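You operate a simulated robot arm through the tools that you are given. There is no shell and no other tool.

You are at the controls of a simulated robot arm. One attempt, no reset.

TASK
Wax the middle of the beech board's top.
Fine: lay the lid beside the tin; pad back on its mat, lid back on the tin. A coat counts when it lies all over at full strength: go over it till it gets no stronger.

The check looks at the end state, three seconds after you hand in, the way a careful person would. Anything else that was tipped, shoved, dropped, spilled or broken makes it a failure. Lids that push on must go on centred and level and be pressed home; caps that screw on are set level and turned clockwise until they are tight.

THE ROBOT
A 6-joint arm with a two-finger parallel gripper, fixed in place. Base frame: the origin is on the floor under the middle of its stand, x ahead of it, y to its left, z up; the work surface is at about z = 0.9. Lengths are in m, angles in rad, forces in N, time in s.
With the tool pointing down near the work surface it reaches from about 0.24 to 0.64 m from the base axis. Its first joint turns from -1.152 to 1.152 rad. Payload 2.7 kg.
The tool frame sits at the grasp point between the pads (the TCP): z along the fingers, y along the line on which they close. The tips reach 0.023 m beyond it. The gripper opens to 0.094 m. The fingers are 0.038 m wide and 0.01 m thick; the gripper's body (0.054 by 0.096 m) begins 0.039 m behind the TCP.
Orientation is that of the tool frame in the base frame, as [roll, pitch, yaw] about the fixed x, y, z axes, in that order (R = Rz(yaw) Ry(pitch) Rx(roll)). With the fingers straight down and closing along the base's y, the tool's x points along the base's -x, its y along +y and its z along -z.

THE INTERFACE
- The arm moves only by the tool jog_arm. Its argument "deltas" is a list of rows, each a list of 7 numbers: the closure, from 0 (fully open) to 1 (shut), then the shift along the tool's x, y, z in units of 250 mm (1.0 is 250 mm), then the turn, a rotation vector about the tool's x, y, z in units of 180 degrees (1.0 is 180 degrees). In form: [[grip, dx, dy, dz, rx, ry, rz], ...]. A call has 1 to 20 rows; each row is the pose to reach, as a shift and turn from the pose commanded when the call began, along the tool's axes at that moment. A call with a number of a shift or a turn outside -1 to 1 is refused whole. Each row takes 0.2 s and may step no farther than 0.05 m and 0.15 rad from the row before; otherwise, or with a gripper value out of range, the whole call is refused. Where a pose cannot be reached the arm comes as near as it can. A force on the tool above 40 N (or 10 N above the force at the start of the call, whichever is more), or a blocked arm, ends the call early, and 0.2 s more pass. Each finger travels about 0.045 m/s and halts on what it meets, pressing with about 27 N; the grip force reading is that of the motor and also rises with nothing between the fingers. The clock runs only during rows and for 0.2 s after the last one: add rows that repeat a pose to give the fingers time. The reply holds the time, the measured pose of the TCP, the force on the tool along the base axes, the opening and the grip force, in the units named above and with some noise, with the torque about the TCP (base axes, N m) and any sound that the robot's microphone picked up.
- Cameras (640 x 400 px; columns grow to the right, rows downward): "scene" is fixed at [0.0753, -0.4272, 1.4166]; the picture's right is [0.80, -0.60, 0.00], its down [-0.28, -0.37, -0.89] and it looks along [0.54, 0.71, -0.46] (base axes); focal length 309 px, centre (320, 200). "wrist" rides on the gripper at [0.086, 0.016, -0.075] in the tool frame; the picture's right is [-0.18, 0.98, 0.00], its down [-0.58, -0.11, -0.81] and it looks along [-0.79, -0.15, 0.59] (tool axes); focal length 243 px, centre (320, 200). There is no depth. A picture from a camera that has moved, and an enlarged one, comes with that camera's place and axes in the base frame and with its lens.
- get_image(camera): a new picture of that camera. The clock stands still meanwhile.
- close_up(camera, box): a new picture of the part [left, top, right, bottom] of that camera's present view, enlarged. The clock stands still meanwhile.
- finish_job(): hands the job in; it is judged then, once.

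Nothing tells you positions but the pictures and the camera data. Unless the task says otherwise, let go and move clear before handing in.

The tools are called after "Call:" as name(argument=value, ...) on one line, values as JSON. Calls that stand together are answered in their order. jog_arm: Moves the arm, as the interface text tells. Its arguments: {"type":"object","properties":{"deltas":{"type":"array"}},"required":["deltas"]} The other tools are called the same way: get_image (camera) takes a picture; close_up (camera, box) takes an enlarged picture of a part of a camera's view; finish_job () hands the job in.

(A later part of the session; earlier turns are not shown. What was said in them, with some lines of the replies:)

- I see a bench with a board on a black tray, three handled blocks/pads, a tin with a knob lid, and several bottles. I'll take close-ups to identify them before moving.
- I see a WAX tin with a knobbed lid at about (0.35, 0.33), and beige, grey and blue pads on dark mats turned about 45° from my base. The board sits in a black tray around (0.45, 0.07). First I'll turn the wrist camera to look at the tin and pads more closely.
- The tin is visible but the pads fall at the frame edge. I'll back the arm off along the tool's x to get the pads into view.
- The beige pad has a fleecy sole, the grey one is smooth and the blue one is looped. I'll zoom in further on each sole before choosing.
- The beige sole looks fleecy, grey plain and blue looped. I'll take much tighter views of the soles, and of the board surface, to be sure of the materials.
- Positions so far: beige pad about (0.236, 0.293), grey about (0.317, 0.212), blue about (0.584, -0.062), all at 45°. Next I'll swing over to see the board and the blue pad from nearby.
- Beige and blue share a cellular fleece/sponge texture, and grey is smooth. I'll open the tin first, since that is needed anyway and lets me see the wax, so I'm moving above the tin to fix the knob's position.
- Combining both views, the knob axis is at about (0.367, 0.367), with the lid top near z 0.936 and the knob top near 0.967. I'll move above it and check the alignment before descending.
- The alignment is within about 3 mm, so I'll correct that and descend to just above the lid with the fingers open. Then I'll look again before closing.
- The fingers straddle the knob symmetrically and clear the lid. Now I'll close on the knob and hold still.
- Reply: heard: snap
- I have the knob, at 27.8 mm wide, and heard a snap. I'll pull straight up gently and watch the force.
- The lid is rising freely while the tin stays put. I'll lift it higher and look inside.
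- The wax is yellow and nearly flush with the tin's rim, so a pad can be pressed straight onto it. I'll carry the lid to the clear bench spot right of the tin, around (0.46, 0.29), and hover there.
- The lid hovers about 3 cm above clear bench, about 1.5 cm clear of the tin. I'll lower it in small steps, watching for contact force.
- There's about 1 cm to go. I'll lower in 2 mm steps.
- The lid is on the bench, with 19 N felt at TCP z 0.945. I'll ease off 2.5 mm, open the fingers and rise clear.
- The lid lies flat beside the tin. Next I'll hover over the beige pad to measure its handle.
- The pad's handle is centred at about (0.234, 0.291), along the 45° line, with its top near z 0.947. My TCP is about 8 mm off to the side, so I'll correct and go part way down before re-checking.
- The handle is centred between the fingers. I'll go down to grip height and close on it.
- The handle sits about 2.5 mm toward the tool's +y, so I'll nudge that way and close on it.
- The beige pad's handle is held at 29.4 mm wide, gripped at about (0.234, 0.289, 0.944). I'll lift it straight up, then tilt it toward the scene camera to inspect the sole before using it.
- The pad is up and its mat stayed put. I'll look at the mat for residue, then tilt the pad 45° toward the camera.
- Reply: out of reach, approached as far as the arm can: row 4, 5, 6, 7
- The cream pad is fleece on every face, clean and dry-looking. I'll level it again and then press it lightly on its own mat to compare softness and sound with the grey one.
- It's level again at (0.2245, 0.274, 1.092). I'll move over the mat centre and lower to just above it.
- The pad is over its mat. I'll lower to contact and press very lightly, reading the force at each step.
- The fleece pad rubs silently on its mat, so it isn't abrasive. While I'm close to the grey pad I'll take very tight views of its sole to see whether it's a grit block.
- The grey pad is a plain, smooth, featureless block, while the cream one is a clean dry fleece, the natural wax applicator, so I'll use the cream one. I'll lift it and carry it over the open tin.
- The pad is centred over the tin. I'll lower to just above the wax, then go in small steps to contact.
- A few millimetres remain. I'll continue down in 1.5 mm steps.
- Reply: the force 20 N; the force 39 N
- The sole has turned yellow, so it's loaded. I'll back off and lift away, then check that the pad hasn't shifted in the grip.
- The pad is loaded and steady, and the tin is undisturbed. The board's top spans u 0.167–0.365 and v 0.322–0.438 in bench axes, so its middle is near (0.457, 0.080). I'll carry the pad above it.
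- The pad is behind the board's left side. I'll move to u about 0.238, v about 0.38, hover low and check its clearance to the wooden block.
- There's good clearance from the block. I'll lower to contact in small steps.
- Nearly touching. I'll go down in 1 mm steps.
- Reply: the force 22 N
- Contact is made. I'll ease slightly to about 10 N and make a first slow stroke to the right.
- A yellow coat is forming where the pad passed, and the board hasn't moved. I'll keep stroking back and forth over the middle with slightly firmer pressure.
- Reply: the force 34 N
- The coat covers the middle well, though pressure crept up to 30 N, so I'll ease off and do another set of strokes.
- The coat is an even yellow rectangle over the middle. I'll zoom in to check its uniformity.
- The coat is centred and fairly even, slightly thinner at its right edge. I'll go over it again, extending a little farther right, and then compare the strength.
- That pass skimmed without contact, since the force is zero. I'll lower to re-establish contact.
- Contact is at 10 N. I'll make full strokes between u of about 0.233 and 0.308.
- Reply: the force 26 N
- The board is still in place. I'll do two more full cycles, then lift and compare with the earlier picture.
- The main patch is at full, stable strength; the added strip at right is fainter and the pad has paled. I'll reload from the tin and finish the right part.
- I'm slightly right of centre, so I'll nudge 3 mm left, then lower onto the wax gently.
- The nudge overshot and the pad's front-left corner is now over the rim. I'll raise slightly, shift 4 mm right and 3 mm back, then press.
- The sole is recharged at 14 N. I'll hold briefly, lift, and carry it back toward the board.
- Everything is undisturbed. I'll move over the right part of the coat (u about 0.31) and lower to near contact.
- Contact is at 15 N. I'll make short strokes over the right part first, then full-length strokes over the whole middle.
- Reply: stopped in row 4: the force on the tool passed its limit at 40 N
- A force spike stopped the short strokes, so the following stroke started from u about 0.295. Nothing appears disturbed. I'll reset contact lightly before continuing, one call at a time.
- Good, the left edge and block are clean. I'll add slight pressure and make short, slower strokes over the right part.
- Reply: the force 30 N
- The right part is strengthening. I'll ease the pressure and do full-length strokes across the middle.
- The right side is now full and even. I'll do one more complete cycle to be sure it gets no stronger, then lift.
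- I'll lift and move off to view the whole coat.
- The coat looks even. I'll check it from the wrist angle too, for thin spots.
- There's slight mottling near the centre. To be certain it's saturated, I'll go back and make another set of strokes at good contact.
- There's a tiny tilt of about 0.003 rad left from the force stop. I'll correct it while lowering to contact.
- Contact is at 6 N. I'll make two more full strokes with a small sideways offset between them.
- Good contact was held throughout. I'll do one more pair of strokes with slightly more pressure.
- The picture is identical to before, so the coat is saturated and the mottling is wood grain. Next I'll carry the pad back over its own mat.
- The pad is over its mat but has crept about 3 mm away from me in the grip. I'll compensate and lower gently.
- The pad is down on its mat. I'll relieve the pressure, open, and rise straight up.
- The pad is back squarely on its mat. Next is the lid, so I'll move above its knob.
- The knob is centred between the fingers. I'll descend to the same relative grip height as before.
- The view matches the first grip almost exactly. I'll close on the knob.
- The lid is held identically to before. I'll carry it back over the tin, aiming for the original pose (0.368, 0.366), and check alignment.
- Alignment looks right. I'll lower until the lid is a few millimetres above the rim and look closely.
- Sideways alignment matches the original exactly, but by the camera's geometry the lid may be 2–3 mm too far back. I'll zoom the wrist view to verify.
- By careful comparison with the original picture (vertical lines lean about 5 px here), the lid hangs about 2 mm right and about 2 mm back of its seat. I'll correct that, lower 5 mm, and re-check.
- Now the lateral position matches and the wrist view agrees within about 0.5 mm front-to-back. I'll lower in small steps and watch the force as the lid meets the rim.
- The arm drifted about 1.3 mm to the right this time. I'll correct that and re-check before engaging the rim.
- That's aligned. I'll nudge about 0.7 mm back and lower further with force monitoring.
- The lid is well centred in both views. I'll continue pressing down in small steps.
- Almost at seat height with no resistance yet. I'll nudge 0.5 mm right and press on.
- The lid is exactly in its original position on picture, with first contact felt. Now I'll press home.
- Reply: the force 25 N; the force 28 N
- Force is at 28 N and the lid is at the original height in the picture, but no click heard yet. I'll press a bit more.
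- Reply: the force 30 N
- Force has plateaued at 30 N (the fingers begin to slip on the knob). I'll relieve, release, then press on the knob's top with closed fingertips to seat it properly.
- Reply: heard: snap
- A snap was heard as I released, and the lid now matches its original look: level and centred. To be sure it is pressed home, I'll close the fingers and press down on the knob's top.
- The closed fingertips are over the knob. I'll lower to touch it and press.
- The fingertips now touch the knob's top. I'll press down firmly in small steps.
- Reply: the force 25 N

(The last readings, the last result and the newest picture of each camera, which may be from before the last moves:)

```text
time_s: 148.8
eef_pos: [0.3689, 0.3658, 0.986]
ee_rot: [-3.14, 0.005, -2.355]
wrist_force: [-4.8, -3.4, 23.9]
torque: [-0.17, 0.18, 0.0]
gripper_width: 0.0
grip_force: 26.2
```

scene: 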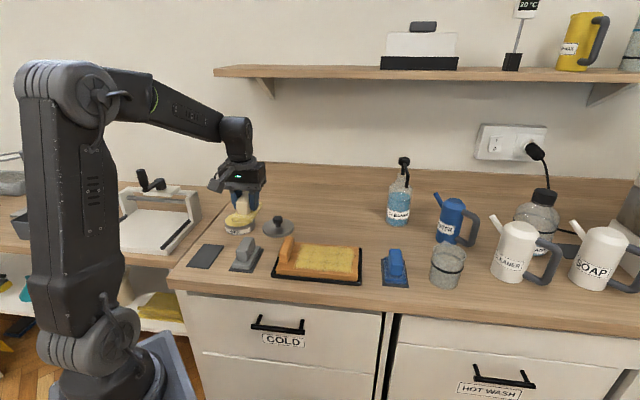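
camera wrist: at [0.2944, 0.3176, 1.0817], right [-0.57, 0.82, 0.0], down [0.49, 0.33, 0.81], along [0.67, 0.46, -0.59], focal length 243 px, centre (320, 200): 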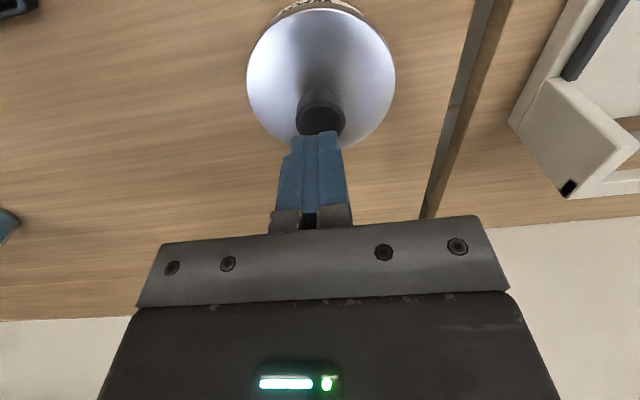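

Call:
jog_arm(deltas=[[1, 0, 0, 0.003, 0, 0, 0], [1, 0, 0, 0.003, 0, 0, 0], [1, 0, 0, 0.003, 0, 0, 0]])

Call:
close_up(camera="scene", box=[210, 190, 270, 240])

```text
time_s: 149.6
eef_pos: [0.3681, 0.3658, 0.9856]
ee_rot: [3.14, 0.008, -2.356]
wrist_force: [0.7, -4.0, 30.4]
torque: [-0.25, 0.12, 0.02]
gripper_width: 0.0
grip_force: 27.1
```

```text
8.00 times, centred on (240, 215) of scene
camera zoom: at [0.075, -0.4276, 1.4165], right [0.8, -0.6, 0.0], down [-0.28, -0.37, -0.89], along [0.54, 0.71, -0.46], focal length 2470 px, centre (960, 80)
```

zoom: 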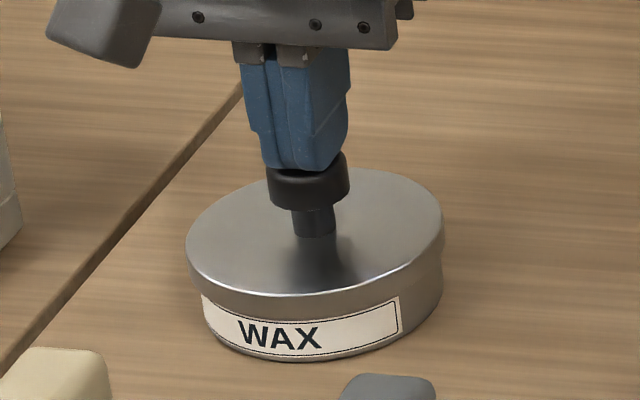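

The lid took 30 N with no movement, so it's home. I'll back off, rise clear and open the gripper.

Call:
jog_arm(deltas=[[1, 0, 0, -0.02, 0, 0, 0], [1, 0, 0, -0.1, 0, 0, 0], [1, 0, 0, -0.26, 0, 0, 0], [0.8, 0, 0, -0.44, 0, 0, 0], [0.5, 0, 0, -0.62, 0, 0, 0], [0.2, 0, 0, -0.8, 0, 0, 0], [0, 0, 0, -0.9, 0, 0, 0], [0, 0, 0, -0.9, 0, 0, 0], [0, 0, 0, -0.9, 0, 0, 0]])

Call:
get_image(camera="scene")

Call:
close_up(camera="scene", box=[210, 190, 270, 240])

Call:
close_up(camera="scene", box=[170, 190, 290, 290])

Call:
close_up(camera="scene", box=[260, 220, 420, 300])

```text
time_s: 151.6
eef_pos: [0.3688, 0.3652, 1.2056]
ee_rot: [3.141, 0.0, -2.358]
wrist_force: [-0.2, 0.3, 0.9]
torque: [0.0, -0.02, 0.03]
gripper_width: 0.0942
grip_force: 0.0
```

```text
taken
```

scene: 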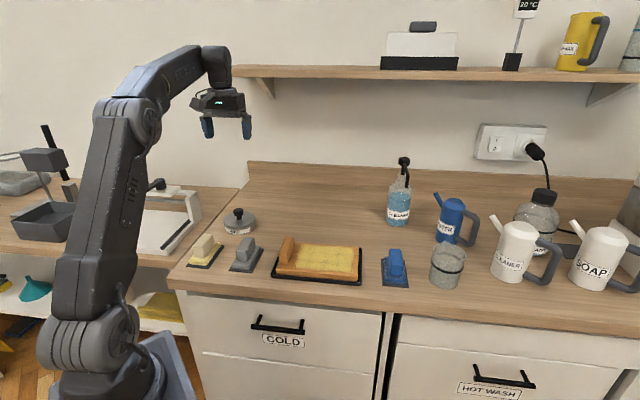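

```text
8.00 times, centred on (240, 215) of scene
camera zoom: at [0.0753, -0.4272, 1.4166], right [0.8, -0.6, 0.0], down [-0.28, -0.37, -0.89], along [0.54, 0.71, -0.46], focal length 2470 px, centre (960, 80)
```

zoom: 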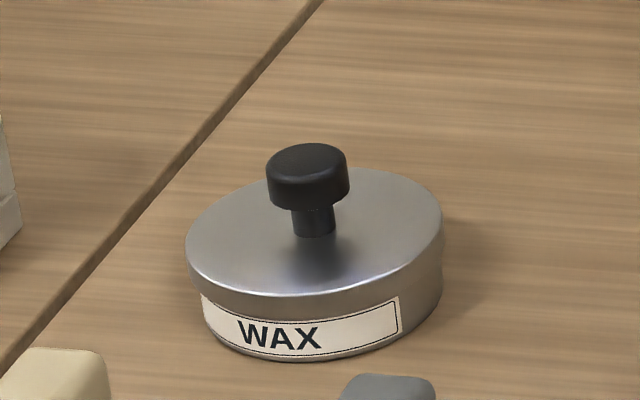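

```text
4.00 times, centred on (230, 240) of scene
camera zoom: at [0.0753, -0.4272, 1.4166], right [0.8, -0.6, 0.0], down [-0.28, -0.37, -0.89], along [0.54, 0.71, -0.46], focal length 1235 px, centre (680, 40)
```

zoom: 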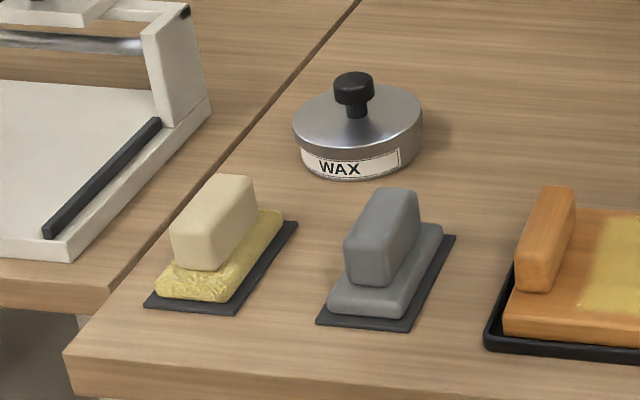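

```text
4.00 times, centred on (340, 260) of scene
camera zoom: at [0.0753, -0.4272, 1.4166], right [0.8, -0.6, 0.0], down [-0.28, -0.37, -0.89], along [0.54, 0.71, -0.46], focal length 1235 px, centre (240, -40)
```

zoom: 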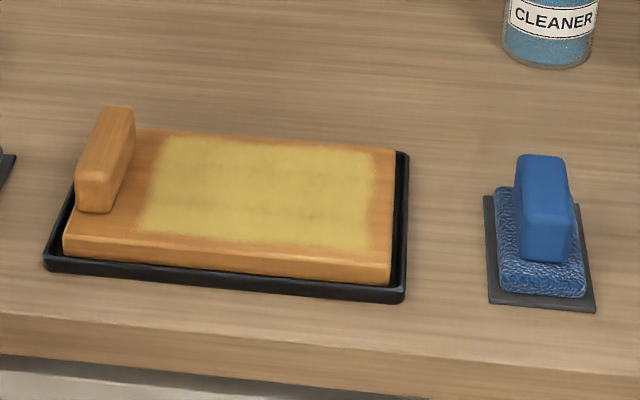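

Everything checks out. The board's middle carries an even, saturated coat, the pad sits on its mat and the lid is centred, level and pressed home. Nothing else has moved and the arm is clear, so I'm handing in.

Call:
finish_job()

```text
The job is handed in.
```

The middle of the beech board's top now has an even wax coat, and the job is handed in. I don't have the verdict on it yet.

- **Coat:** I loaded the pad twice and kept stroking until a further set of strokes made no visible difference. The coat runs slightly past the middle towards the board's right end, because my first extra pass there came out thin and I brought it up to full strength.
- **Pad:** The task didn't say which of the three pads to use. I chose the cream fleece one because it looked clean and dry and rubbed silently on its mat. It is back squarely on its own mat, with wax left in its sole.
- **Lid:** It lay beside the tin while I worked. It is back on, level and centred in the pictures, and I heard a snap as I let go. Pressing the knob with 30 N afterwards didn't move it.
- **Force limit:** One short stroke on the board passed the 40 N limit and the arm stopped itself. I saw no mark or shift from it.

In the final pictures the tin, board, tray and other pads are where they started, and the arm is clear of the bench.
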